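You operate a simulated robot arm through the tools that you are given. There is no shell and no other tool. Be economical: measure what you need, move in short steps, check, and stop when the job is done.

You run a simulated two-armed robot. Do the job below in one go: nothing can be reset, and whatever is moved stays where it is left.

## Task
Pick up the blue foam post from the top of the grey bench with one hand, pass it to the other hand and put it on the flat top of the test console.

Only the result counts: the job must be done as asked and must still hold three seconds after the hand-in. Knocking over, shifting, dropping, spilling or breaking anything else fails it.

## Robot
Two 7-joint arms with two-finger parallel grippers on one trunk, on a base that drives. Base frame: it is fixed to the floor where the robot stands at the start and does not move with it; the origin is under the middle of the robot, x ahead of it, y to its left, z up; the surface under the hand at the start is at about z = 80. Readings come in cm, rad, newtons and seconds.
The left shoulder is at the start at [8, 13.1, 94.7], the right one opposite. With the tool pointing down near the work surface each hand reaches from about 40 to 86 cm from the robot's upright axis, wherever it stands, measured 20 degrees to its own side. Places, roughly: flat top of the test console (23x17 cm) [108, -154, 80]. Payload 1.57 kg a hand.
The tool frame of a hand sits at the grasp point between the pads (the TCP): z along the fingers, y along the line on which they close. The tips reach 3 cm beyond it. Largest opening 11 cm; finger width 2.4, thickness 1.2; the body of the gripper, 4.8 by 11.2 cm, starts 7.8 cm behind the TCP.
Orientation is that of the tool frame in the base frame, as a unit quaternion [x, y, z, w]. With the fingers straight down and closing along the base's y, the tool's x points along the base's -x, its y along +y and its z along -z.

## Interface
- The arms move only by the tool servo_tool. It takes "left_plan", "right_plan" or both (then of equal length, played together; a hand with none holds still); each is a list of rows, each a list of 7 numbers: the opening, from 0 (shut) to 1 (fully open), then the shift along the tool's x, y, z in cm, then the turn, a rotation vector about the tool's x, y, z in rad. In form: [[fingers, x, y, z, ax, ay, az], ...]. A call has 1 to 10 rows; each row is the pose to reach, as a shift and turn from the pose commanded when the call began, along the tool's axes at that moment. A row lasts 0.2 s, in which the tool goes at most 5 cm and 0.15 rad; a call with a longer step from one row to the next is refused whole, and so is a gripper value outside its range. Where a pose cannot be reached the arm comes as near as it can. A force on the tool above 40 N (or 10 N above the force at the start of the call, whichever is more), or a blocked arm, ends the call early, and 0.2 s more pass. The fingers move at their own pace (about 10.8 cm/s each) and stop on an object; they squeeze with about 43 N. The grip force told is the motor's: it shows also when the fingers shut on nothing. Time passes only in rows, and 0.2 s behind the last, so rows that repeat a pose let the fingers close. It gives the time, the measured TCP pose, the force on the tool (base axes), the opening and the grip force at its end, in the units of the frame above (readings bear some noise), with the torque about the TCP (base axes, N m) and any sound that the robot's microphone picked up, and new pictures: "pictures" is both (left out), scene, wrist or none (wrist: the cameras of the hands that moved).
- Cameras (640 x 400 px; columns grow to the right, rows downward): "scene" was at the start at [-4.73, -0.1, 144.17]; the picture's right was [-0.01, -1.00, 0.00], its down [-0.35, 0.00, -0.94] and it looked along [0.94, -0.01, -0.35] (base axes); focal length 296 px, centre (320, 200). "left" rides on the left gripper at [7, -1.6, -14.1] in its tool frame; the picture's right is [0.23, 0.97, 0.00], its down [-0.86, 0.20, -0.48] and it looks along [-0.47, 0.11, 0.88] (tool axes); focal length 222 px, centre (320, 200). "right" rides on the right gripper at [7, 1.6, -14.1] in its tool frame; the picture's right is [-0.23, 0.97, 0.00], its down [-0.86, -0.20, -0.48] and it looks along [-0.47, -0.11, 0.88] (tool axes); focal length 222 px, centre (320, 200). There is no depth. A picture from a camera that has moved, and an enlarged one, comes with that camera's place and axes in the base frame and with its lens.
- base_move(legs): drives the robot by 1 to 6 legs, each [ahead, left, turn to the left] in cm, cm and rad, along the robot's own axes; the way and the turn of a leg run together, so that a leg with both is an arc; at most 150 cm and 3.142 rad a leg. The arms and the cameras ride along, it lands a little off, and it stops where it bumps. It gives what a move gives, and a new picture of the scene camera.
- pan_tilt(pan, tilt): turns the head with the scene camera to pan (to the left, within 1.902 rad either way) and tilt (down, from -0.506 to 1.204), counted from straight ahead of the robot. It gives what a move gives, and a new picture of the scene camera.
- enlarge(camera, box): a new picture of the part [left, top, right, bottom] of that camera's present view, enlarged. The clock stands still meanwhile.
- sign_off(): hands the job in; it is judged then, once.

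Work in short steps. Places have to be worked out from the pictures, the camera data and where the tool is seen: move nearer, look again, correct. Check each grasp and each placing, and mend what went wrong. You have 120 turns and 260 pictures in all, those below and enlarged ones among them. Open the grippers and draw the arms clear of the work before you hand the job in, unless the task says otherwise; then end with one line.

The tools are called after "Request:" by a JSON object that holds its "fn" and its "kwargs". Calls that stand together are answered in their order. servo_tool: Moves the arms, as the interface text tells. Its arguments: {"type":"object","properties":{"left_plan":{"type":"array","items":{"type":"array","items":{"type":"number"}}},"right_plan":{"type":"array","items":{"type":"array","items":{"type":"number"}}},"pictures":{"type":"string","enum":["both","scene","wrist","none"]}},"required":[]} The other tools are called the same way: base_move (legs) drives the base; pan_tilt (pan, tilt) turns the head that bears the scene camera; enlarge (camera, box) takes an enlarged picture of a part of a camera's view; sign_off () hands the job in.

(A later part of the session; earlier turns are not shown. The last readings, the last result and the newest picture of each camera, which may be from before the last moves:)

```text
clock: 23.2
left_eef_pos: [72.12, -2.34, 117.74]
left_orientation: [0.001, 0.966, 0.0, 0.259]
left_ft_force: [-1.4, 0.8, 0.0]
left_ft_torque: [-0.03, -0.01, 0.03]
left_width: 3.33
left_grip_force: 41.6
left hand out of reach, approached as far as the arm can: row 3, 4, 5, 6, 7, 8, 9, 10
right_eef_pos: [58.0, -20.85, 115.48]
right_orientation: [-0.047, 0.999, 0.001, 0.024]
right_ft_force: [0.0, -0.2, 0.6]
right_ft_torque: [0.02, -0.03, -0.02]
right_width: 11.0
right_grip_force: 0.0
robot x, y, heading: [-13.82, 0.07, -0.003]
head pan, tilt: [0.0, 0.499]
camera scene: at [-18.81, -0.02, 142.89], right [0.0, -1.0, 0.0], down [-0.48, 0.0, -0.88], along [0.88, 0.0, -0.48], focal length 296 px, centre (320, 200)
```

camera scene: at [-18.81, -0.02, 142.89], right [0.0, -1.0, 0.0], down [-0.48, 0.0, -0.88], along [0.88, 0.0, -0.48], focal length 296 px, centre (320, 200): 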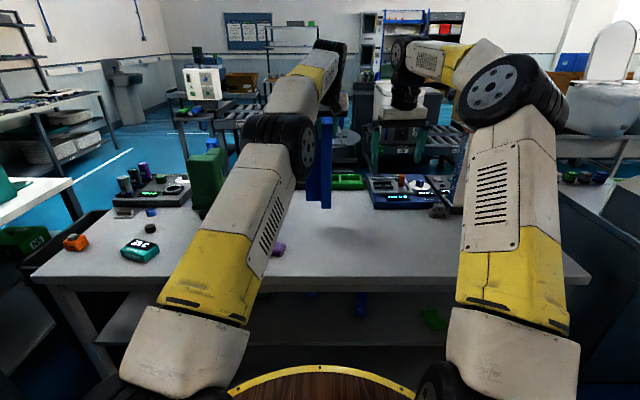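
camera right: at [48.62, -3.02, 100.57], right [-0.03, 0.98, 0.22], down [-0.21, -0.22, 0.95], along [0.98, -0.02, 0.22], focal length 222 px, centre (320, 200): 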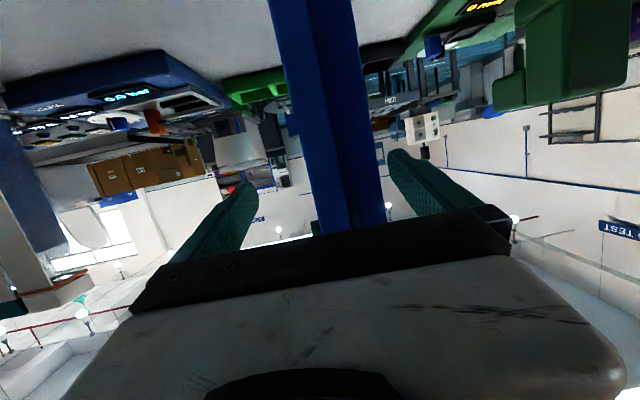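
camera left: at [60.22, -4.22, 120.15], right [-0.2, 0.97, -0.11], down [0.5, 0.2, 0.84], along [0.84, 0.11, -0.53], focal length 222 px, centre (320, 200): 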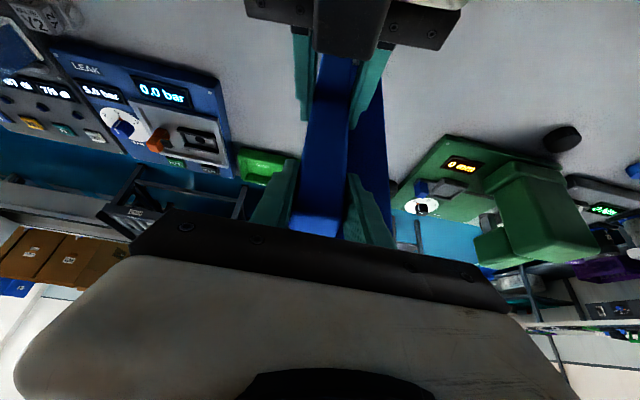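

The left hand has the post clear at z≈118. I pull it in closer (and left) for travel.

Request:
{"fn": "servo_tool", "kwargs": {"left_plan": [[0, 2.5, 2, -1.5, 0, 0, 0], [0, 5, 4, -3, 0, 0, 0], [0, 7.5, 6, -4.5, 0, 0, 0], [0, 10, 8.5, -6, 0, 0, 0], [0, 12.5, 11, -7.2, 0, 0, 0], [0, 14, 13, -8, 0, 0, 0]], "pictures": "both"}}

Request:
{"fn": "base_move", "kwargs": {"legs": [[-30, 0, 0]]}}

Request:
{"fn": "pan_tilt", "kwargs": {"pan": -0.9, "tilt": 0.5}}

```text
clock: 24.6
left_eef_pos: [56.15, 10.76, 117.58]
left_orientation: [0.0, 0.966, 0.0, 0.259]
left_ft_force: [0.3, -0.5, -0.6]
left_ft_torque: [0.03, 0.04, 0.0]
left_width: 3.31
left_grip_force: 41.1
right_eef_pos: [58.24, -20.93, 115.38]
right_orientation: [-0.045, 0.999, 0.0, 0.025]
right_ft_force: [-0.4, -1.0, 0.2]
right_ft_torque: [0.0, 0.01, 0.01]
right_width: 10.99
right_grip_force: 0.1
robot x, y, heading: [-13.98, 0.15, -0.002]
head pan, tilt: [0.0, 0.499]
camera scene: at [-18.76, -0.02, 142.89], right [0.0, -1.0, 0.0], down [-0.48, 0.0, -0.88], along [0.88, 0.0, -0.48], focal length 296 px, centre (320, 200)
camera left: at [43.08, 9.02, 126.4], right [-0.2, 0.97, -0.11], down [0.5, 0.2, 0.84], along [0.84, 0.11, -0.53], focal length 222 px, centre (320, 200)
```

scene: 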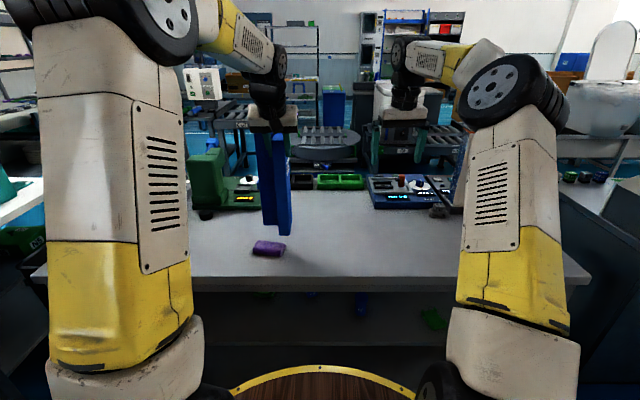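
left: 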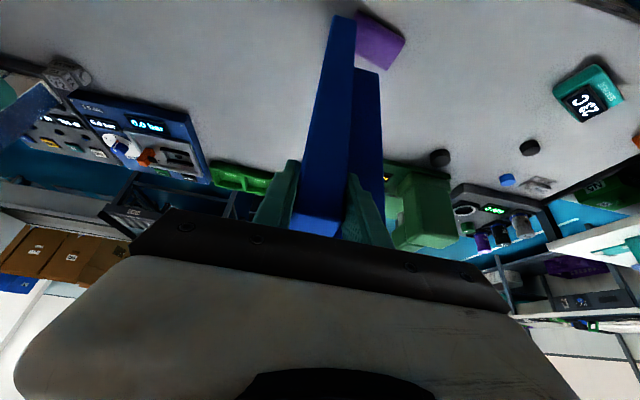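

```text
clock: 26.7
left_eef_pos: [25.14, 10.75, 117.65]
left_orientation: [-0.001, 0.966, 0.0, 0.259]
left_ft_force: [-1.1, -0.3, -0.8]
left_ft_torque: [0.01, 0.03, -0.02]
left_width: 3.3
left_grip_force: 41.0
right_eef_pos: [27.2, -20.86, 115.37]
right_orientation: [-0.046, 0.999, 0.0, 0.025]
right_ft_force: [0.2, 0.5, -0.3]
right_ft_torque: [-0.01, 0.03, 0.03]
right_width: 10.98
right_grip_force: 0.1
robot x, y, heading: [-45.15, -0.16, -0.001]
head pan, tilt: [0.0, 0.499]
camera scene: at [-49.84, 0.03, 142.89], right [0.0, -1.0, 0.0], down [-0.48, 0.0, -0.88], along [0.88, 0.0, -0.48], focal length 296 px, centre (320, 200)
```

scene: 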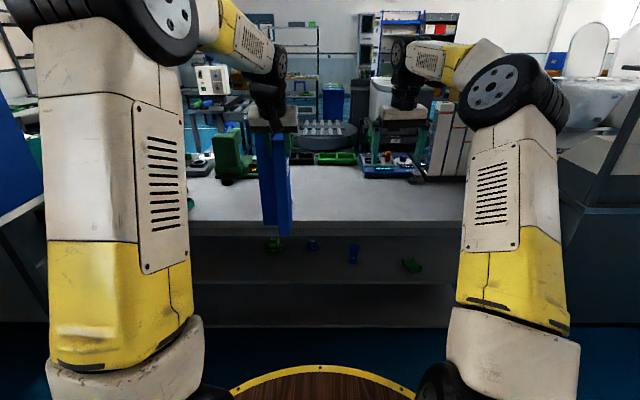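

```text
clock: 27.9
left_eef_pos: [25.06, 10.81, 117.63]
left_orientation: [0.0, 0.966, 0.0, 0.259]
left_ft_force: [0.1, 0.3, -0.1]
left_ft_torque: [-0.03, 0.01, -0.01]
left_width: 3.29
left_grip_force: 41.5
right_eef_pos: [27.08, -20.88, 115.42]
right_orientation: [-0.045, 0.999, -0.001, 0.025]
right_ft_force: [-0.9, 1.1, -0.4]
right_ft_torque: [0.0, -0.02, 0.03]
right_width: 10.99
right_grip_force: 0.2
robot x, y, heading: [-44.56, -0.09, -0.002]
head pan, tilt: [-0.901, 0.499]
camera scene: at [-53.3, -7.09, 142.89], right [-0.78, -0.62, 0.0], down [-0.3, 0.38, -0.88], along [0.55, -0.69, -0.48], focal length 296 px, centre (320, 200)
```

scene: 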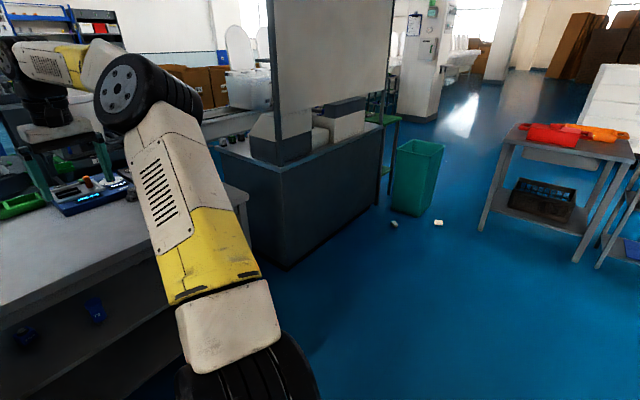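

Triangulating, the boxed unit near the cabinet corner looks taller than 80, so I need a better view of the console. I drive right in the free floor area, turn to face −y, and look.

Request:
{"fn": "base_move", "kwargs": {"legs": [[0, -95, 0], [0, 0, -1.571], [0, 40, 0]]}}

Request:
{"fn": "pan_tilt", "kwargs": {"pan": 0.9, "tilt": 0.4}}

```text
clock: 38.9
left_eef_pos: [3.78, -167.6, 117.59]
left_orientation: [0.694, 0.672, -0.186, 0.18]
left_ft_force: [-0.4, -0.4, -0.4]
left_ft_torque: [0.04, -0.02, 0.0]
left_width: 3.33
left_grip_force: 41.2
right_eef_pos: [-28.02, -168.56, 115.45]
right_orientation: [0.685, 0.728, -0.017, 0.018]
right_ft_force: [0.5, 0.2, -0.7]
right_ft_torque: [0.0, -0.02, -0.04]
right_width: 10.99
right_grip_force: 0.0
robot x, y, heading: [-5.11, -97.59, -1.601]
head pan, tilt: [-0.901, 0.499]
camera scene: at [-11.76, -88.85, 142.89], right [-0.6, 0.8, 0.0], down [0.38, 0.29, -0.88], along [-0.71, -0.52, -0.48], focal length 296 px, centre (320, 200)
```

scene: 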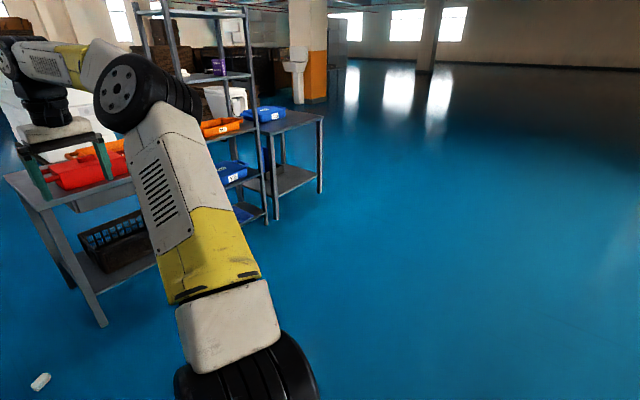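

```text
clock: 40.7
left_eef_pos: [3.71, -167.75, 117.71]
left_orientation: [0.693, 0.673, -0.185, 0.181]
left_ft_force: [0.1, 0.2, -0.1]
left_ft_torque: [0.02, -0.03, -0.02]
left_width: 3.31
left_grip_force: 40.7
right_eef_pos: [-27.99, -168.84, 115.33]
right_orientation: [0.686, 0.727, -0.018, 0.018]
right_ft_force: [0.4, 0.0, -0.3]
right_ft_torque: [-0.01, -0.03, 0.0]
right_width: 11.01
right_grip_force: 0.1
robot x, y, heading: [-4.35, -97.16, -1.602]
head pan, tilt: [0.901, 0.4]
camera scene: at [2.62, -89.42, 143.81], right [-0.65, -0.76, 0.0], down [-0.3, 0.25, -0.92], along [0.7, -0.6, -0.39], focal length 296 px, centre (320, 200)
```

scene: 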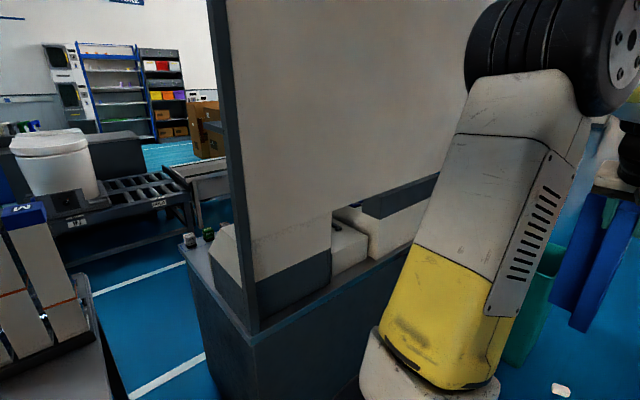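

The cabinet's near corner is at about (63,-116) and its top near z 72–77. I enlarge the cabinet's open end.

Request:
{"fn": "enlarge", "kwargs": {"camera": "scene", "box": [60, 140, 380, 400]}}

Request:
{"fn": "pan_tilt", "kwargs": {"pan": 1.3, "tilt": 0.5}}

```text
1.54 times, centred on (220, 270) of scene
camera zoom: at [2.62, -89.42, 143.81], right [-0.65, -0.76, 0.0], down [-0.3, 0.25, -0.92], along [0.7, -0.6, -0.39], focal length 456 px, centre (474, 92)
```

zoom: 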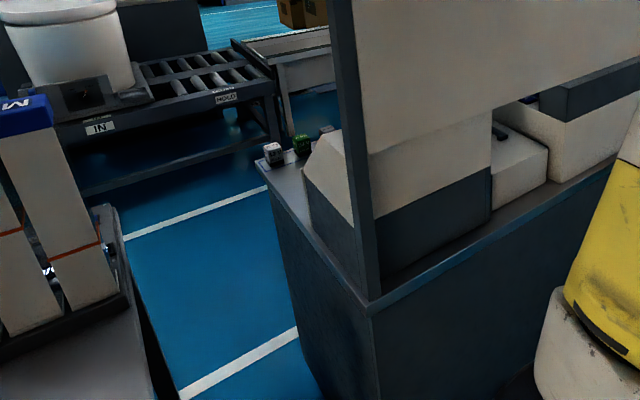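

```text
clock: 41.5
left_eef_pos: [3.74, -167.63, 117.62]
left_orientation: [0.693, 0.672, -0.186, 0.181]
left_ft_force: [0.3, -0.2, -1.0]
left_ft_torque: [0.03, -0.04, -0.01]
left_width: 3.29
left_grip_force: 40.8
right_eef_pos: [-27.96, -168.68, 115.44]
right_orientation: [0.685, 0.728, -0.018, 0.018]
right_ft_force: [1.1, 0.3, 1.0]
right_ft_torque: [0.02, -0.01, 0.01]
right_width: 10.98
right_grip_force: 0.0
robot x, y, heading: [-4.88, -97.21, -1.609]
head pan, tilt: [1.3, 0.499]
camera scene: at [4.24, -86.15, 142.9], right [-0.3, -0.95, 0.0], down [-0.46, 0.14, -0.88], along [0.84, -0.26, -0.48], focal length 296 px, centre (320, 200)
```

scene: 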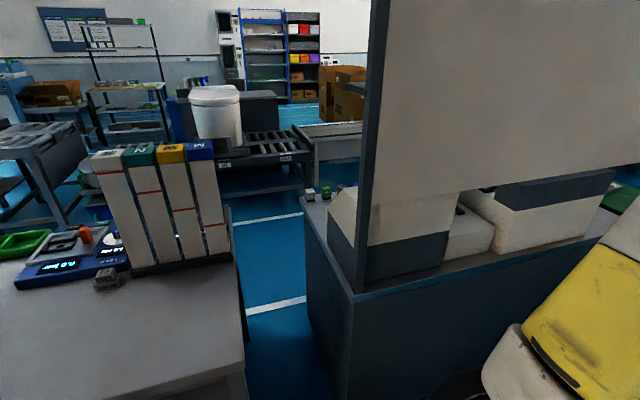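

The unit's geometry now triangulates: cabinet top at z≈80, corner at (59,-112), and the target spot on its far (+x) side. I need a route, so I check my own base footprint and the southern passage.

Request:
{"fn": "pan_tilt", "kwargs": {"pan": 1.6, "tilt": 1.2}}

Request:
{"fn": "pan_tilt", "kwargs": {"pan": 0.3, "tilt": 0.3}}

```text
clock: 42.6
left_eef_pos: [3.61, -167.75, 117.62]
left_orientation: [0.693, 0.673, -0.185, 0.18]
left_ft_force: [-0.2, 0.2, -0.9]
left_ft_torque: [0.02, -0.02, -0.05]
left_width: 3.3
left_grip_force: 41.1
right_eef_pos: [-27.89, -168.55, 115.5]
right_orientation: [0.686, 0.727, -0.017, 0.017]
right_ft_force: [-0.1, 0.0, -0.5]
right_ft_torque: [-0.01, 0.02, -0.01]
right_width: 11.0
right_grip_force: 0.0
robot x, y, heading: [-4.76, -97.36, -1.606]
head pan, tilt: [1.6, 1.201]
camera scene: at [1.16, -83.44, 137.53], right [0.0, -1.0, 0.0], down [-0.93, 0.0, -0.36], along [0.36, 0.0, -0.93], focal length 296 px, centre (320, 200)
```

scene: 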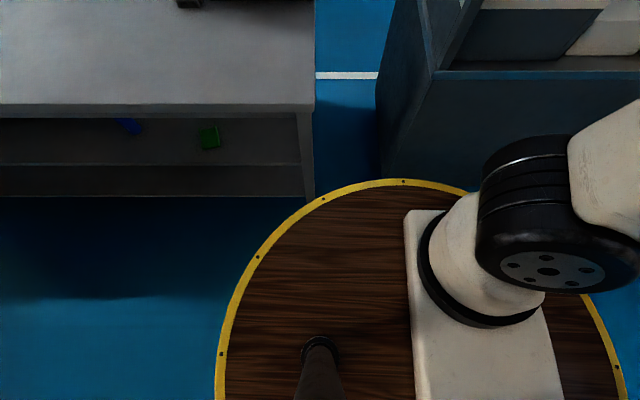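

```text
clock: 44.1
left_eef_pos: [3.62, -167.59, 117.56]
left_orientation: [0.694, 0.672, -0.186, 0.18]
left_ft_force: [-0.1, -1.1, 0.0]
left_ft_torque: [0.01, -0.02, 0.01]
left_width: 3.33
left_grip_force: 41.3
right_eef_pos: [-28.08, -168.73, 115.36]
right_orientation: [0.685, 0.728, -0.018, 0.019]
right_ft_force: [0.7, 0.8, -0.8]
right_ft_torque: [-0.04, 0.0, 0.0]
right_width: 11.01
right_grip_force: 0.0
robot x, y, heading: [-5.29, -97.44, -1.605]
head pan, tilt: [0.3, 0.3]
camera scene: at [-1.97, -92.43, 144.73], right [-0.96, -0.27, 0.0], down [-0.08, 0.29, -0.96], along [0.25, -0.92, -0.3], focal length 296 px, centre (320, 200)
```

scene: 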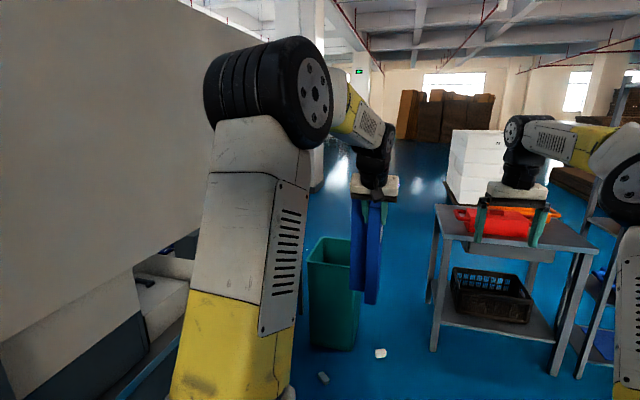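

The base disc is about 60 cm wide, so the 32 cm gap beside the cabinet is closed to me, and loose debris blocks the south. But the corridor behind the grey bench (x 110–230) looks wide, so I try the north way round. First I back off and go left to look.

Request:
{"fn": "base_move", "kwargs": {"legs": [[0, -40, 0], [0, 0, 1.6], [0, 145, 0]]}}

Request:
{"fn": "pan_tilt", "kwargs": {"pan": 0.75, "tilt": 0.4}}

```text
clock: 57.3
left_eef_pos: [26.49, 59.16, 117.56]
left_orientation: [0.005, 0.966, -0.001, 0.259]
left_ft_force: [0.2, 0.4, -0.3]
left_ft_torque: [-0.02, 0.02, 0.03]
left_width: 3.33
left_grip_force: 41.1
right_eef_pos: [28.21, 27.4, 115.35]
right_orientation: [-0.041, 0.999, 0.0, 0.025]
right_ft_force: [-0.2, -0.8, 0.6]
right_ft_torque: [-0.03, -0.02, -0.01]
right_width: 11.02
right_grip_force: 0.1
robot x, y, heading: [-43.81, 48.65, -0.013]
head pan, tilt: [0.3, 0.3]
camera scene: at [-48.68, 51.75, 144.73], right [0.29, -0.96, 0.0], down [-0.28, -0.08, -0.96], along [0.92, 0.27, -0.3], focal length 296 px, centre (320, 200)
```

scene: 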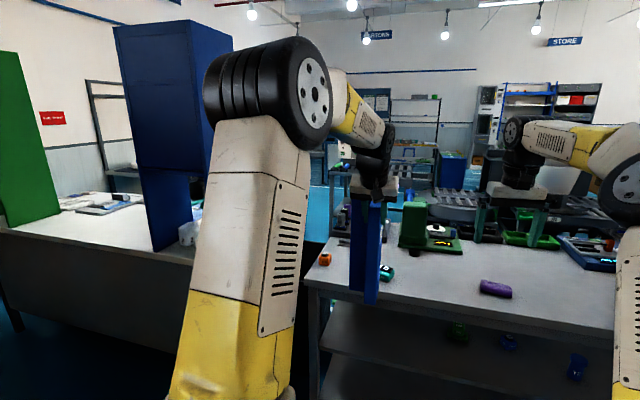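

```text
clock: 58.2
left_eef_pos: [26.47, 59.04, 117.57]
left_orientation: [0.003, 0.966, 0.0, 0.259]
left_ft_force: [0.3, 0.9, 0.5]
left_ft_torque: [0.01, 0.03, 0.01]
left_width: 3.32
left_grip_force: 40.9
right_eef_pos: [28.0, 27.28, 115.36]
right_orientation: [-0.041, 0.999, 0.0, 0.026]
right_ft_force: [0.2, -0.4, -0.2]
right_ft_torque: [-0.05, -0.01, -0.02]
right_width: 10.99
right_grip_force: 0.1
robot x, y, heading: [-43.6, 48.92, -0.011]
head pan, tilt: [0.75, 0.4]
camera scene: at [-50.79, 55.32, 143.81], right [0.67, -0.74, 0.0], down [-0.29, -0.26, -0.92], along [0.68, 0.62, -0.39], focal length 296 px, centre (320, 200)
```

scene: 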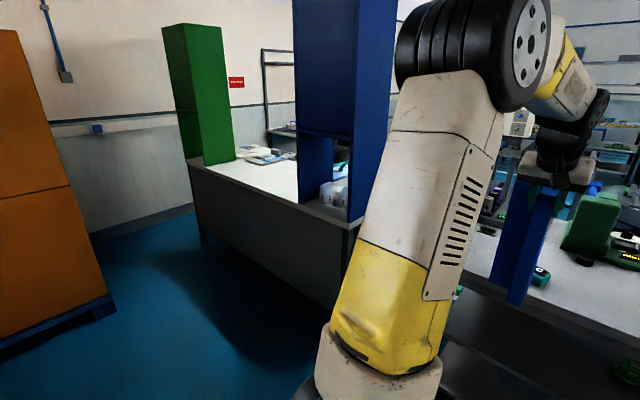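

A white bench stands left of the grey one; the way around it runs between it and an orange cabinet. I turn to face +y and look at that passage.

Request:
{"fn": "base_move", "kwargs": {"legs": [[0, 0, 1.571], [40, -30, 0]]}}

Request:
{"fn": "pan_tilt", "kwargs": {"pan": -0.5, "tilt": 0.45}}

```text
clock: 64.8
left_eef_pos: [-17.11, 157.18, 117.55]
left_orientation: [-0.659, 0.706, 0.177, 0.189]
left_ft_force: [-0.1, -0.1, -0.4]
left_ft_torque: [-0.01, 0.02, 0.0]
left_width: 3.3
left_grip_force: 41.0
right_eef_pos: [14.43, 156.99, 115.4]
right_orientation: [0.716, -0.698, -0.018, -0.018]
right_ft_force: [0.7, 0.0, -0.5]
right_ft_torque: [-0.02, 0.0, 0.0]
right_width: 10.99
right_grip_force: 0.0
robot x, y, heading: [-11.17, 86.76, 1.499]
head pan, tilt: [0.75, 0.4]
camera scene: at [-18.08, 79.83, 143.81], right [0.78, 0.63, 0.0], down [0.25, -0.3, -0.92], along [-0.58, 0.71, -0.39], focal length 296 px, centre (320, 200)
```

scene: 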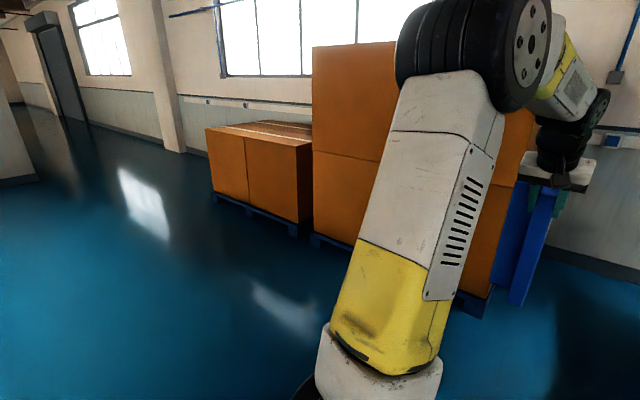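

```text
clock: 66.2
left_eef_pos: [-17.19, 157.01, 117.68]
left_orientation: [-0.659, 0.706, 0.176, 0.19]
left_ft_force: [0.2, -0.7, -0.1]
left_ft_torque: [0.0, -0.03, 0.03]
left_width: 3.3
left_grip_force: 41.0
right_eef_pos: [14.43, 157.04, 115.4]
right_orientation: [0.716, -0.698, -0.017, -0.019]
right_ft_force: [-0.1, -0.2, -0.7]
right_ft_torque: [-0.01, 0.03, 0.02]
right_width: 11.02
right_grip_force: 0.1
robot x, y, heading: [-10.81, 86.82, 1.502]
head pan, tilt: [-0.499, 0.45]
camera scene: at [-7.3, 80.4, 143.34], right [0.84, -0.54, 0.0], down [-0.23, -0.37, -0.9], along [0.48, 0.76, -0.44], focal length 296 px, centre (320, 200)
```

scene: 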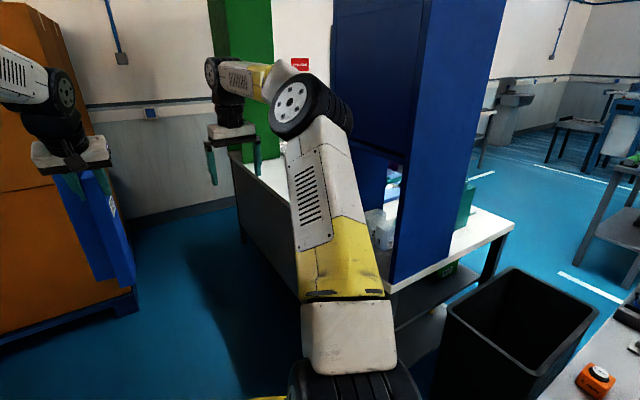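

The way round the white bench looks like an 80 cm corridor (x −30…50), then about 97 cm beside the wall. I first tuck both hands in closer for the turn.

Request:
{"fn": "servo_tool", "kwargs": {"left_plan": [[0, 3, 0.5, -1.7, 0, 0, 0], [0, 6, 1, -3.4, 0, 0, 0], [0, 9, 1.5, -5.2, 0, 0, 0], [0, 12, 2, -6.9, 0, 0, 0], [0, 15, 2.5, -8.6, 0, 0, 0], [0, 18, 3, -10.4, 0, 0, 0]], "right_plan": [[0.5, 4, 0, 0, 0, 0, 0], [0.2, 8, 0, 0, 0, 0, 0], [0, 12, 0, 0, 0, 0, 0], [0, 16, 0, 0, 0, 0, 0], [0, 20, 0, 0, 0, 0, 0], [0, 24, 0, 0, 0, 0, 0]], "pictures": "scene"}}

Request:
{"fn": "base_move", "kwargs": {"legs": [[0, 0, 0.069], [120, -18, 0]]}}

```text
clock: 67.7
left_eef_pos: [-21.51, 136.81, 117.72]
left_orientation: [-0.659, 0.706, 0.177, 0.189]
left_ft_force: [-0.1, 0.9, -0.7]
left_ft_torque: [-0.05, 0.04, 0.02]
left_width: 3.29
left_grip_force: 41.9
right_eef_pos: [15.26, 133.25, 114.14]
right_orientation: [0.715, -0.699, -0.017, -0.018]
right_ft_force: [0.0, 0.8, -0.8]
right_ft_torque: [-0.06, 0.02, -0.02]
right_width: 0.0
right_grip_force: 21.4
robot x, y, heading: [-11.24, 86.67, 1.497]
head pan, tilt: [-0.499, 0.45]
camera scene: at [-7.28, 80.46, 143.34], right [0.84, -0.54, 0.0], down [-0.23, -0.37, -0.9], along [0.48, 0.76, -0.44], focal length 296 px, centre (320, 200)
```

scene: 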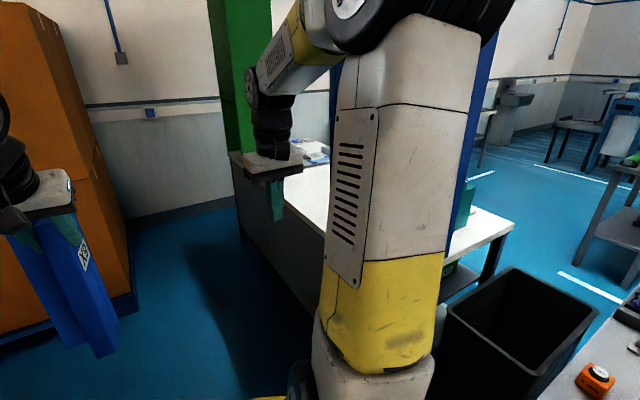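

```text
clock: 74.2
left_eef_pos: [-7.23, 256.12, 117.64]
left_orientation: [0.686, -0.68, -0.184, -0.182]
left_ft_force: [0.6, -0.7, -1.2]
left_ft_torque: [-0.01, -0.05, 0.04]
left_width: 3.3
left_grip_force: 40.9
right_eef_pos: [29.5, 255.31, 114.27]
right_orientation: [0.741, -0.671, -0.018, -0.018]
right_ft_force: [-0.5, 0.6, -0.4]
right_ft_torque: [-0.02, 0.01, 0.01]
right_width: 0.01
right_grip_force: 21.5
robot x, y, heading: [6.48, 207.17, 1.575]
head pan, tilt: [-0.499, 0.45]
camera scene: at [11.14, 200.96, 143.34], right [0.88, -0.47, 0.0], down [-0.21, -0.38, -0.9], along [0.43, 0.79, -0.44], focal length 296 px, centre (320, 200)
```

scene: 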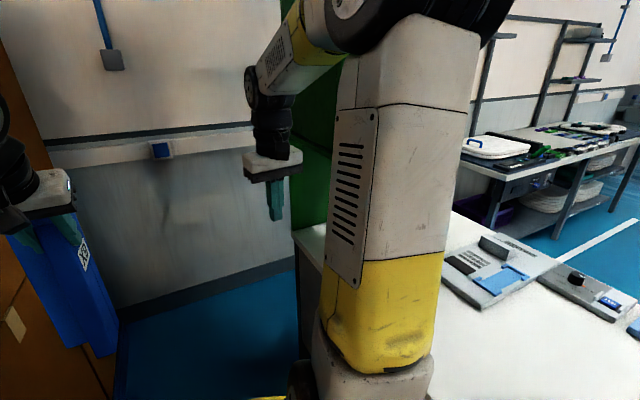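

Reached (6.5,207). I look right, past the white bench's end along the wall, before going further.

Request:
{"fn": "pan_tilt", "kwargs": {"pan": -0.25, "tilt": 0.75}}

Request:
{"fn": "pan_tilt", "kwargs": {"pan": -1.0, "tilt": 0.45}}

```text
clock: 75.0
left_eef_pos: [-7.34, 256.1, 117.73]
left_orientation: [0.685, -0.681, -0.184, -0.183]
left_ft_force: [0.6, 0.2, 0.4]
left_ft_torque: [-0.01, 0.0, -0.02]
left_width: 3.3
left_grip_force: 41.1
right_eef_pos: [29.51, 255.32, 114.0]
right_orientation: [0.741, -0.671, -0.017, -0.018]
right_ft_force: [-0.1, -1.1, -0.6]
right_ft_torque: [-0.01, 0.0, -0.03]
right_width: 0.03
right_grip_force: 21.3
robot x, y, heading: [6.79, 206.76, 1.573]
head pan, tilt: [-0.25, 0.75]
camera scene: at [8.79, 200.91, 140.7], right [0.97, -0.24, 0.0], down [-0.16, -0.66, -0.73], along [0.18, 0.71, -0.68], focal length 296 px, centre (320, 200)
```

scene: 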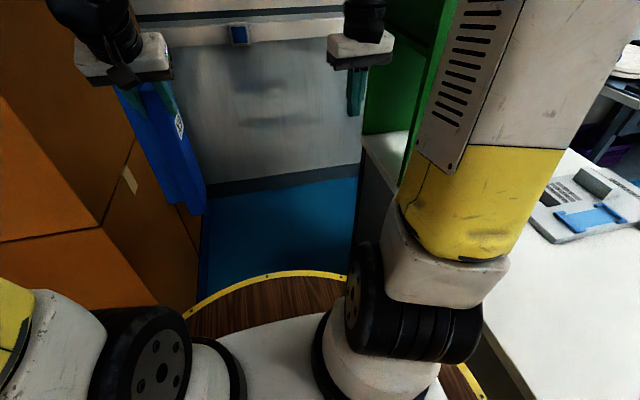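

```text
clock: 76.2
left_eef_pos: [-7.27, 256.09, 117.7]
left_orientation: [0.685, -0.681, -0.184, -0.183]
left_ft_force: [0.1, -0.4, -0.9]
left_ft_torque: [0.03, -0.02, 0.02]
left_width: 3.34
left_grip_force: 41.0
right_eef_pos: [29.5, 255.29, 114.2]
right_orientation: [0.741, -0.671, -0.018, -0.018]
right_ft_force: [-0.4, -0.3, -0.6]
right_ft_torque: [0.01, -0.01, -0.01]
right_width: 0.0
right_grip_force: 21.5
robot x, y, heading: [6.95, 207.11, 1.58]
head pan, tilt: [-1.0, 0.45]
camera scene: at [14.49, 197.89, 143.34], right [0.55, -0.84, 0.0], down [-0.36, -0.24, -0.9], along [0.75, 0.49, -0.44], focal length 296 px, centre (320, 200)
```

scene: 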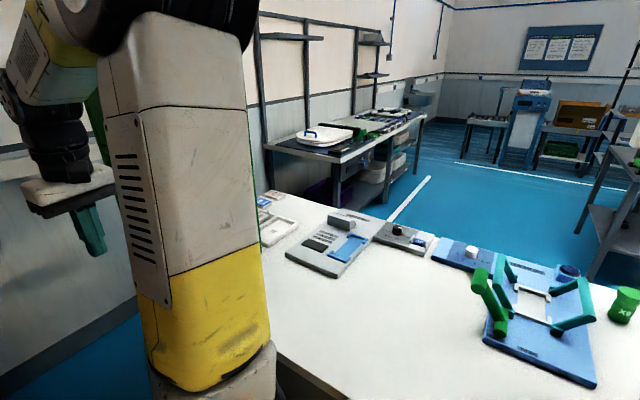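

Beyond the white bench only about 60 cm is left between it and a wall bench, which is too tight. The floor to the west and south looked wide open, so I go around the shelf row that way instead. I back out first.

Request:
{"fn": "base_move", "kwargs": {"legs": [[-145, 0, 0], [0, 130, 0], [0, 0, 1.571]]}}

Request:
{"fn": "pan_tilt", "kwargs": {"pan": 0.45, "tilt": 0.2}}

```text
clock: 93.2
left_eef_pos: [-169.1, 50.61, 117.67]
left_orientation: [0.966, -0.022, -0.259, -0.006]
left_ft_force: [0.4, 0.2, -0.1]
left_ft_torque: [0.0, -0.01, 0.0]
left_width: 3.33
left_grip_force: 41.1
right_eef_pos: [-166.33, 87.31, 114.0]
right_orientation: [0.999, 0.023, -0.025, 0.0]
right_ft_force: [0.1, 0.0, -0.4]
right_ft_torque: [0.01, -0.02, 0.0]
right_width: 0.01
right_grip_force: 21.1
robot x, y, heading: [-119.3, 62.0, 3.096]
head pan, tilt: [-1.0, 0.45]
camera scene: at [-109.97, 69.3, 143.34], right [0.87, 0.5, 0.0], down [0.22, -0.38, -0.9], along [-0.45, 0.78, -0.44], focal length 296 px, centre (320, 200)
```

scene: 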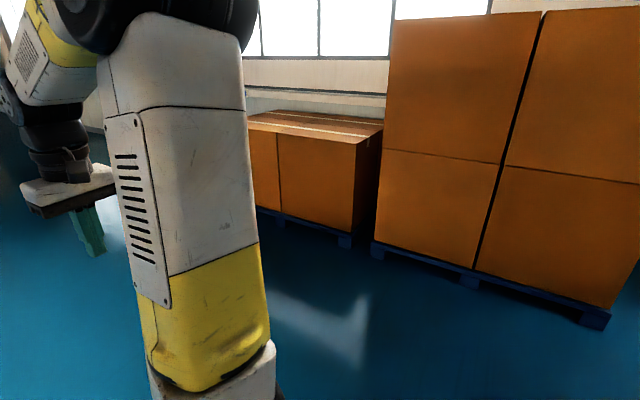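

```text
clock: 94.7
left_eef_pos: [-169.24, 50.6, 117.69]
left_orientation: [0.966, -0.021, -0.259, -0.006]
left_ft_force: [0.2, 1.5, -0.3]
left_ft_torque: [0.02, -0.05, 0.01]
left_width: 3.32
left_grip_force: 41.0
right_eef_pos: [-166.26, 87.3, 114.12]
right_orientation: [0.999, 0.022, -0.026, 0.0]
right_ft_force: [-0.1, -0.2, 1.3]
right_ft_torque: [0.04, 0.0, -0.01]
right_width: 0.0
right_grip_force: 21.2
robot x, y, heading: [-119.74, 61.97, 3.094]
head pan, tilt: [0.45, 0.201]
camera scene: at [-113.94, 57.68, 145.66], right [-0.39, 0.92, 0.0], down [0.18, 0.08, -0.98], along [-0.9, -0.38, -0.2], focal length 296 px, centre (320, 200)
```

scene: 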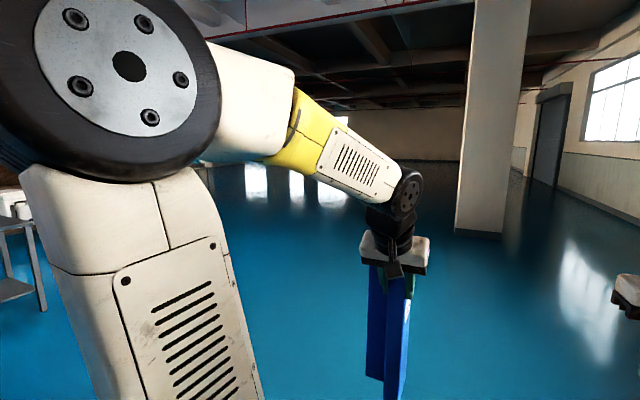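

Open floor to the west. I drive to about x −310, turn to face −y and look along the end of the shelf row.

Request:
{"fn": "base_move", "kwargs": {"legs": [[120, 0, 0], [75, 0, 0], [0, 0, 1.6], [120, 0, 0]]}}

Request:
{"fn": "pan_tilt", "kwargs": {"pan": 0.0, "tilt": 0.2}}

Request:
{"fn": "pan_tilt", "kwargs": {"pan": 0.9, "tilt": 0.2}}

```text
clock: 114.2
left_eef_pos: [-308.92, -99.15, 117.68]
left_orientation: [0.699, 0.667, -0.187, 0.179]
left_ft_force: [0.6, 0.6, 0.0]
left_ft_torque: [0.02, 0.04, -0.01]
left_width: 3.3
left_grip_force: 41.0
right_eef_pos: [-345.67, -96.46, 114.1]
right_orientation: [0.69, 0.723, -0.019, 0.018]
right_ft_force: [-0.1, 0.2, -0.3]
right_ft_torque: [0.0, -0.01, 0.02]
right_width: 0.0
right_grip_force: 21.3
robot x, y, heading: [-320.28, -49.44, -1.616]
head pan, tilt: [0.45, 0.201]
camera scene: at [-316.12, -43.95, 145.66], right [-0.92, -0.39, 0.0], down [-0.08, 0.18, -0.98], along [0.39, -0.9, -0.2], focal length 296 px, centre (320, 200)
```

scene: 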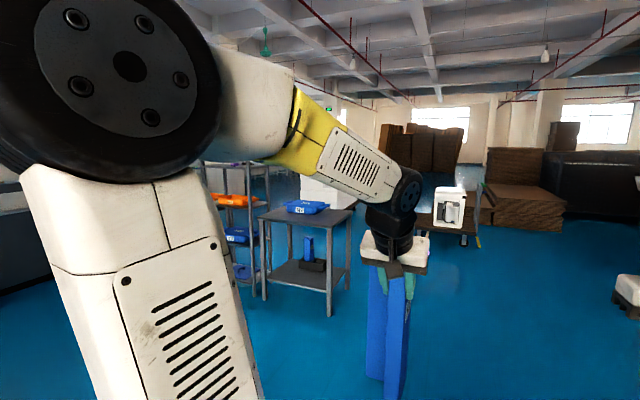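

```text
clock: 115.1
left_eef_pos: [-308.93, -99.26, 117.64]
left_orientation: [0.698, 0.667, -0.187, 0.179]
left_ft_force: [0.3, -0.3, 0.0]
left_ft_torque: [-0.03, 0.02, 0.0]
left_width: 3.31
left_grip_force: 41.4
right_eef_pos: [-345.67, -96.55, 114.22]
right_orientation: [0.69, 0.723, -0.018, 0.018]
right_ft_force: [0.0, 0.8, 0.3]
right_ft_torque: [-0.01, -0.01, 0.06]
right_width: 0.02
right_grip_force: 21.2
robot x, y, heading: [-320.5, -49.23, -1.613]
head pan, tilt: [0.0, 0.201]
camera scene: at [-320.2, -44.7, 145.66], right [-1.0, 0.04, 0.0], down [0.01, 0.2, -0.98], along [-0.04, -0.98, -0.2], focal length 296 px, centre (320, 200)
```

scene: 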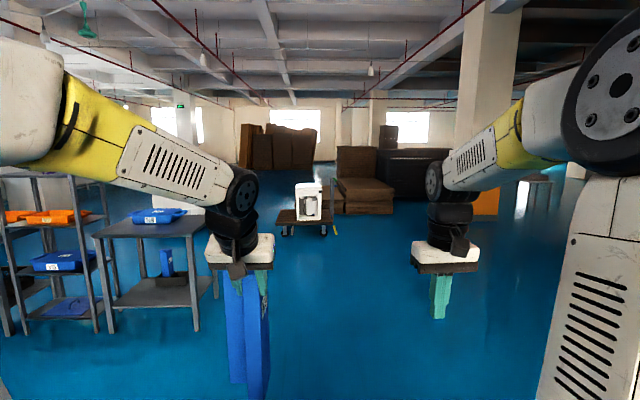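

```text
clock: 116.3
left_eef_pos: [-308.84, -99.13, 117.73]
left_orientation: [0.698, 0.667, -0.187, 0.179]
left_ft_force: [0.5, -0.2, -0.6]
left_ft_torque: [0.01, 0.03, -0.01]
left_width: 3.32
left_grip_force: 41.4
right_eef_pos: [-345.55, -96.5, 114.19]
right_orientation: [0.69, 0.723, -0.018, 0.017]
right_ft_force: [0.5, 0.4, 0.1]
right_ft_torque: [-0.02, 0.02, 0.02]
right_width: 0.01
right_grip_force: 21.2
robot x, y, heading: [-320.03, -49.49, -1.616]
head pan, tilt: [0.901, 0.201]
camera scene: at [-312.76, -41.5, 145.66], right [-0.66, -0.75, 0.0], down [-0.15, 0.13, -0.98], along [0.74, -0.64, -0.2], focal length 296 px, centre (320, 200)
```

scene: 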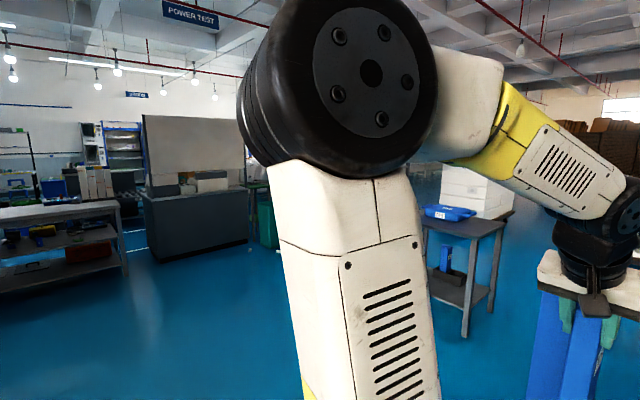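

The row ends at x≈-232, y −255…−300, and a cart stands at y≈-485. I go down to y≈-365 and then turn east to look.

Request:
{"fn": "base_move", "kwargs": {"legs": [[0, 0, 0.045], [150, 0, 0], [150, 0, 0], [15, 0, 0], [0, 0, 1.571]]}}

Request:
{"fn": "pan_tilt", "kwargs": {"pan": 0.0, "tilt": 0.25}}

```text
clock: 135.8
left_eef_pos: [-270.61, -350.35, 117.74]
left_orientation: [0.006, 0.966, -0.002, 0.259]
left_ft_force: [-0.3, -0.1, -1.5]
left_ft_torque: [-0.03, -0.01, -0.04]
left_width: 3.31
left_grip_force: 41.3
right_eef_pos: [-272.05, -387.08, 114.2]
right_orientation: [-0.04, 0.999, 0.0, 0.025]
right_ft_force: [0.1, 0.7, -0.5]
right_ft_torque: [-0.01, 0.03, -0.02]
right_width: 0.0
right_grip_force: 21.0
robot x, y, heading: [-320.3, -363.36, -0.009]
head pan, tilt: [0.901, 0.201]
camera scene: at [-328.26, -355.95, 145.66], right [0.78, -0.63, 0.0], down [-0.13, -0.15, -0.98], along [0.62, 0.76, -0.2], focal length 296 px, centre (320, 200)
```

scene: 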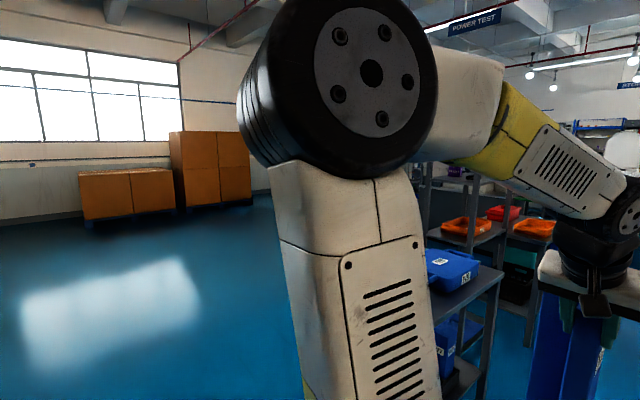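

```text
clock: 137.1
left_eef_pos: [-270.57, -350.26, 117.64]
left_orientation: [0.005, 0.966, -0.001, 0.259]
left_ft_force: [0.1, 0.5, -0.6]
left_ft_torque: [-0.01, 0.02, 0.03]
left_width: 3.31
left_grip_force: 40.8
right_eef_pos: [-272.1, -387.15, 114.2]
right_orientation: [-0.041, 0.999, 0.0, 0.025]
right_ft_force: [0.0, -0.6, 0.1]
right_ft_torque: [0.02, 0.02, -0.01]
right_width: 0.01
right_grip_force: 21.2
robot x, y, heading: [-320.03, -363.25, -0.011]
head pan, tilt: [0.0, 0.25]
camera scene: at [-324.8, -363.29, 145.21], right [-0.01, -1.0, 0.0], down [-0.25, 0.0, -0.97], along [0.97, -0.01, -0.25], focal length 296 px, centre (320, 200)
```

scene: 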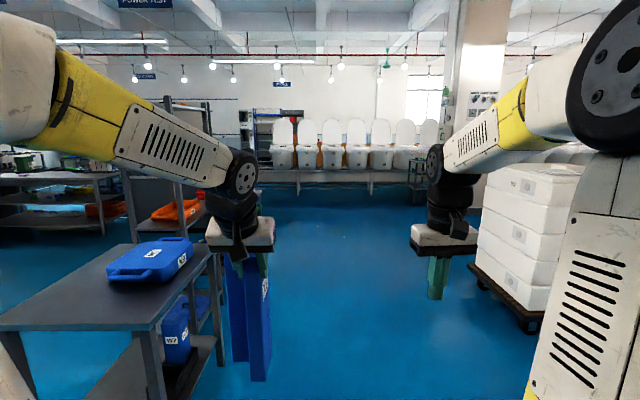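

A wide corridor runs east (y −300…−520). I drive east about 380 cm.

Request:
{"fn": "base_move", "kwargs": {"legs": [[0, 0, 0.01], [150, 0, 0], [150, 0, 0], [80, 0, 0]]}}

Request:
{"fn": "pan_tilt", "kwargs": {"pan": 0.6, "tilt": 0.3}}

```text
clock: 155.6
left_eef_pos: [106.25, -350.05, 117.77]
left_orientation: [-0.002, 0.966, 0.001, 0.259]
left_ft_force: [-0.6, 0.1, -0.5]
left_ft_torque: [-0.03, 0.06, -0.01]
left_width: 3.32
left_grip_force: 41.0
right_eef_pos: [105.23, -386.85, 114.18]
right_orientation: [-0.049, 0.998, 0.001, 0.025]
right_ft_force: [-0.1, -0.2, -0.2]
right_ft_torque: [-0.03, 0.01, -0.01]
right_width: 0.0
right_grip_force: 21.0
robot x, y, heading: [56.71, -364.32, 0.003]
head pan, tilt: [0.0, 0.25]
camera scene: at [52.22, -364.06, 145.2], right [0.01, -1.0, 0.0], down [-0.25, 0.0, -0.97], along [0.97, 0.01, -0.25], focal length 296 px, centre (320, 200)
```

scene: 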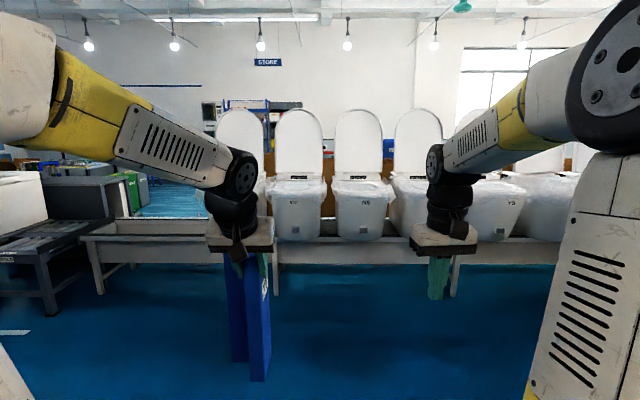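

```text
clock: 156.6
left_eef_pos: [106.16, -350.08, 117.76]
left_orientation: [-0.003, 0.966, 0.001, 0.259]
left_ft_force: [0.4, 0.1, -0.2]
left_ft_torque: [-0.02, 0.01, -0.01]
left_width: 3.31
left_grip_force: 41.4
right_eef_pos: [105.28, -386.82, 114.09]
right_orientation: [-0.048, 0.999, 0.0, 0.025]
right_ft_force: [-0.1, -0.6, -0.8]
right_ft_torque: [0.01, 0.01, 0.0]
right_width: 0.02
right_grip_force: 20.9
robot x, y, heading: [57.09, -364.24, 0.009]
head pan, tilt: [0.6, 0.3]
camera scene: at [50.57, -358.8, 144.73], right [0.57, -0.82, 0.0], down [-0.24, -0.17, -0.96], along [0.79, 0.54, -0.3], focal length 296 px, centre (320, 200)
```

scene: 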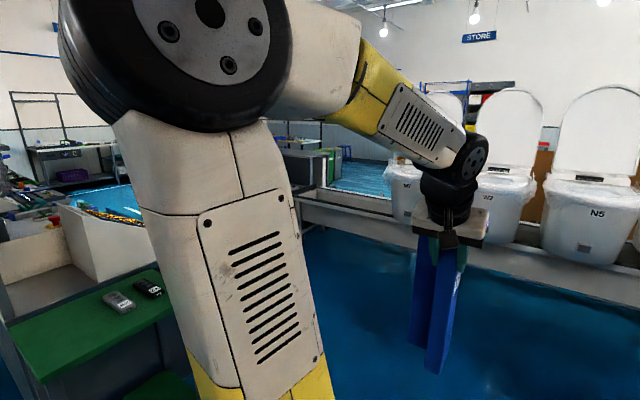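

Past the green table the area in front of the tubs (x 117–235) is open. I go to x≈190 and turn to face −x.

Request:
{"fn": "base_move", "kwargs": {"legs": [[130, 0, 0], [0, 0, 1.571], [60, 0, 0]]}}

Request:
{"fn": "pan_tilt", "kwargs": {"pan": 0.0, "tilt": 0.35}}

Request:
{"fn": "pan_tilt", "kwargs": {"pan": 0.6, "tilt": 0.4}}

```text
clock: 169.9
left_eef_pos: [176.45, -254.87, 117.68]
left_orientation: [-0.678, 0.688, 0.182, 0.185]
left_ft_force: [-0.1, 0.8, -0.5]
left_ft_torque: [-0.01, 0.01, 0.02]
left_width: 3.3
left_grip_force: 41.6
right_eef_pos: [213.29, -256.48, 114.1]
right_orientation: [0.733, -0.679, -0.018, -0.018]
right_ft_force: [-1.2, -0.7, -0.5]
right_ft_torque: [-0.02, 0.0, 0.01]
right_width: 0.0
right_grip_force: 21.7
robot x, y, heading: [189.19, -304.32, 1.555]
head pan, tilt: [0.6, 0.3]
camera scene: at [183.93, -310.57, 144.73], right [0.83, 0.55, 0.0], down [0.16, -0.25, -0.96], along [-0.53, 0.8, -0.3], focal length 296 px, centre (320, 200)
```

scene: 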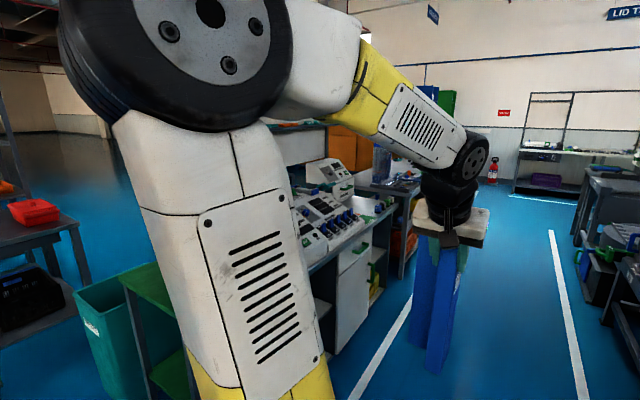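

```text
clock: 170.9
left_eef_pos: [176.38, -254.85, 117.63]
left_orientation: [-0.677, 0.689, 0.181, 0.184]
left_ft_force: [0.9, -0.5, 0.5]
left_ft_torque: [-0.01, -0.02, -0.03]
left_width: 3.32
left_grip_force: 41.2
right_eef_pos: [213.2, -256.54, 114.07]
right_orientation: [0.733, -0.68, -0.018, -0.018]
right_ft_force: [0.2, -0.4, 0.5]
right_ft_torque: [0.02, 0.03, 0.02]
right_width: 0.0
right_grip_force: 21.4
robot x, y, heading: [189.04, -304.56, 1.553]
head pan, tilt: [0.0, 0.351]
camera scene: at [189.22, -309.04, 144.26], right [1.0, -0.01, 0.0], down [-0.01, -0.34, -0.94], along [0.01, 0.94, -0.34], focal length 296 px, centre (320, 200)
```

scene: 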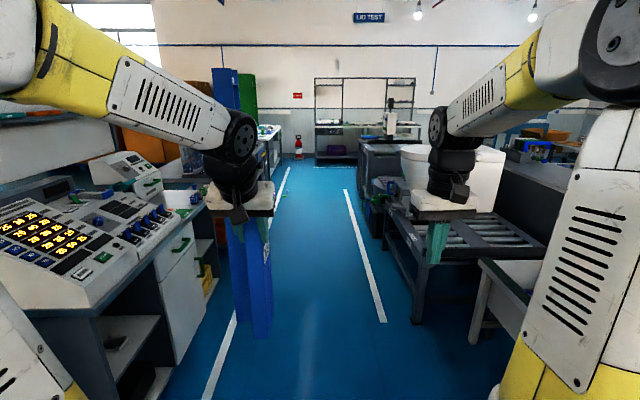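

```text
clock: 171.9
left_eef_pos: [176.45, -254.97, 117.69]
left_orientation: [-0.677, 0.688, 0.182, 0.185]
left_ft_force: [0.3, 0.6, -0.2]
left_ft_torque: [-0.03, 0.01, 0.01]
left_width: 3.32
left_grip_force: 41.4
right_eef_pos: [213.22, -256.48, 114.12]
right_orientation: [0.733, -0.68, -0.018, -0.018]
right_ft_force: [0.2, -0.3, 0.5]
right_ft_torque: [0.02, 0.04, 0.02]
right_width: 0.0
right_grip_force: 21.4
robot x, y, heading: [189.72, -304.52, 1.553]
head pan, tilt: [0.6, 0.4]
camera scene: at [183.98, -310.62, 143.81], right [0.83, 0.55, 0.0], down [0.21, -0.32, -0.92], along [-0.51, 0.77, -0.39], focal length 296 px, centre (320, 200)
```

scene: 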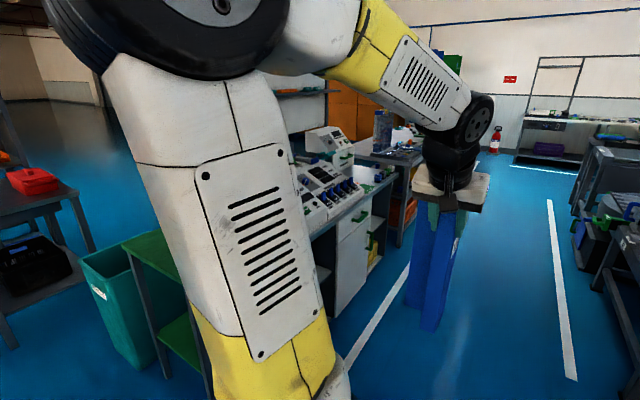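

The console's front is visible: instruments, then free top near its far end. I drive ahead to y≈-154 and turn to face it.

Request:
{"fn": "base_move", "kwargs": {"legs": [[0, 0, 0.018], [148, 0, 0], [0, 0, 1.571]]}}

Request:
{"fn": "pan_tilt", "kwargs": {"pan": 0.0, "tilt": 0.55}}

```text
clock: 183.4
left_eef_pos: [140.0, -165.82, 117.7]
left_orientation: [0.965, -0.025, -0.259, -0.006]
left_ft_force: [0.0, 0.4, 0.3]
left_ft_torque: [0.02, -0.01, -0.01]
left_width: 3.29
left_grip_force: 41.1
right_eef_pos: [143.03, -129.14, 114.17]
right_orientation: [1.0, 0.019, -0.025, 0.0]
right_ft_force: [-0.2, -0.8, -0.6]
right_ft_torque: [-0.02, -0.01, -0.02]
right_width: 0.03
right_grip_force: 21.8
robot x, y, heading: [189.96, -154.27, 3.088]
head pan, tilt: [0.6, 0.4]
camera scene: at [195.99, -160.35, 143.81], right [-0.52, 0.85, 0.0], down [0.33, 0.2, -0.92], along [-0.79, -0.48, -0.39], focal length 296 px, centre (320, 200)
```

scene: 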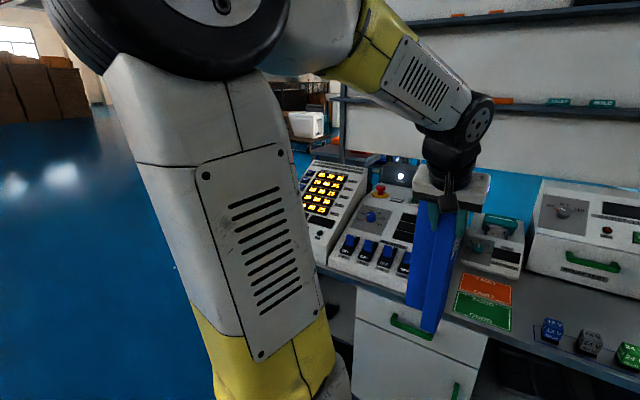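

```text
clock: 184.4
left_eef_pos: [140.09, -165.76, 117.68]
left_orientation: [0.965, -0.027, -0.26, -0.008]
left_ft_force: [-0.1, 0.4, -0.2]
left_ft_torque: [0.0, -0.02, 0.02]
left_width: 3.32
left_grip_force: 41.4
right_eef_pos: [143.0, -129.12, 114.12]
right_orientation: [0.999, 0.019, -0.025, 0.0]
right_ft_force: [0.0, -0.1, 0.0]
right_ft_torque: [-0.02, -0.01, 0.03]
right_width: 0.01
right_grip_force: 21.2
robot x, y, heading: [190.26, -154.66, 3.089]
head pan, tilt: [0.0, 0.55]
camera scene: at [194.93, -155.06, 142.44], right [0.05, 1.0, 0.0], down [0.52, -0.03, -0.85], along [-0.85, 0.04, -0.52], focal length 296 px, centre (320, 200)
```

scene: 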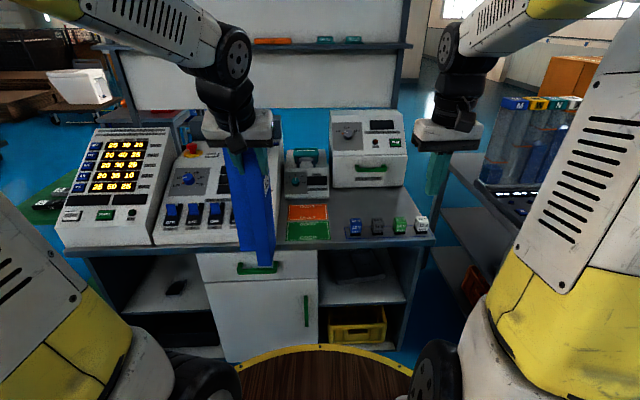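

The red/green mat at about (108,-155) is exactly the stated spot and is free. I nudge the base ahead 8 and right 8 for an easier reach.

Request:
{"fn": "base_move", "kwargs": {"legs": [[8, -8, 0.05]]}}

Request:
{"fn": "enlarge", "kwargs": {"camera": "scene", "box": [190, 80, 450, 280]}}

Request:
{"fn": "enlarge", "kwargs": {"camera": "left", "box": [0, 0, 640, 400]}}

```text
clock: 185.6
left_eef_pos: [132.73, -160.14, 117.68]
left_orientation: [0.966, -0.002, -0.258, 0.0]
left_ft_force: [0.3, 0.3, -0.7]
left_ft_torque: [0.04, -0.01, -0.02]
left_width: 3.32
left_grip_force: 41.5
right_eef_pos: [133.93, -123.35, 114.14]
right_orientation: [0.999, 0.045, -0.026, 0.0]
right_ft_force: [-0.2, -0.5, -1.3]
right_ft_torque: [0.04, 0.03, -0.01]
right_width: 0.0
right_grip_force: 21.7
robot x, y, heading: [182.25, -146.76, 3.138]
head pan, tilt: [0.0, 0.55]
camera scene: at [187.06, -146.68, 142.43], right [0.0, 1.0, 0.0], down [0.52, 0.0, -0.85], along [-0.85, 0.0, -0.52], focal length 296 px, centre (320, 200)
```

scene: 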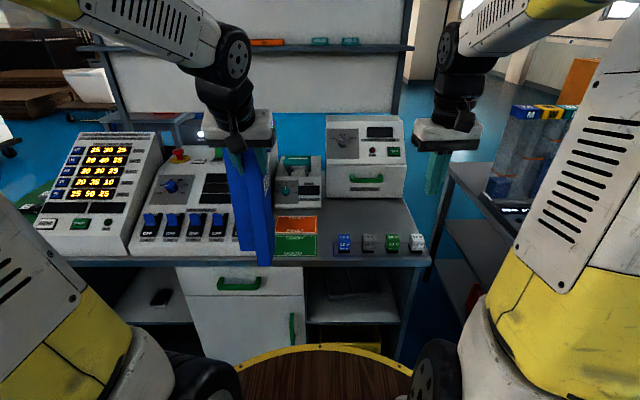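

```text
2.00 times, centred on (320, 180) of scene
camera zoom: at [187.06, -146.68, 142.43], right [0.0, 1.0, 0.0], down [0.52, 0.0, -0.85], along [-0.85, 0.0, -0.52], focal length 593 px, centre (320, 240)
```

zoom: 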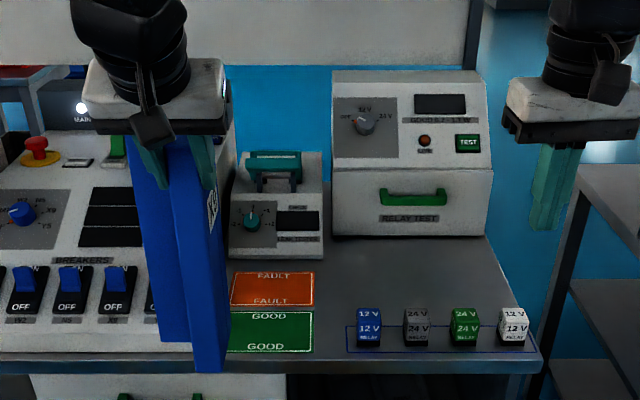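

```text
1.00 times, centred on (320, 200) of left (not enlarged: the box is as wide or as high as the picture)
camera zoom: at [145.9, -158.62, 126.48], right [0.19, -0.97, -0.11], down [-0.5, -0.2, 0.84], along [-0.84, -0.11, -0.53], focal length 222 px, centre (320, 200)
```

zoom: 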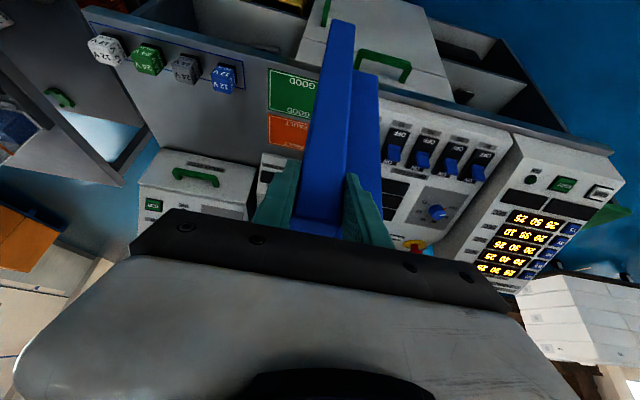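

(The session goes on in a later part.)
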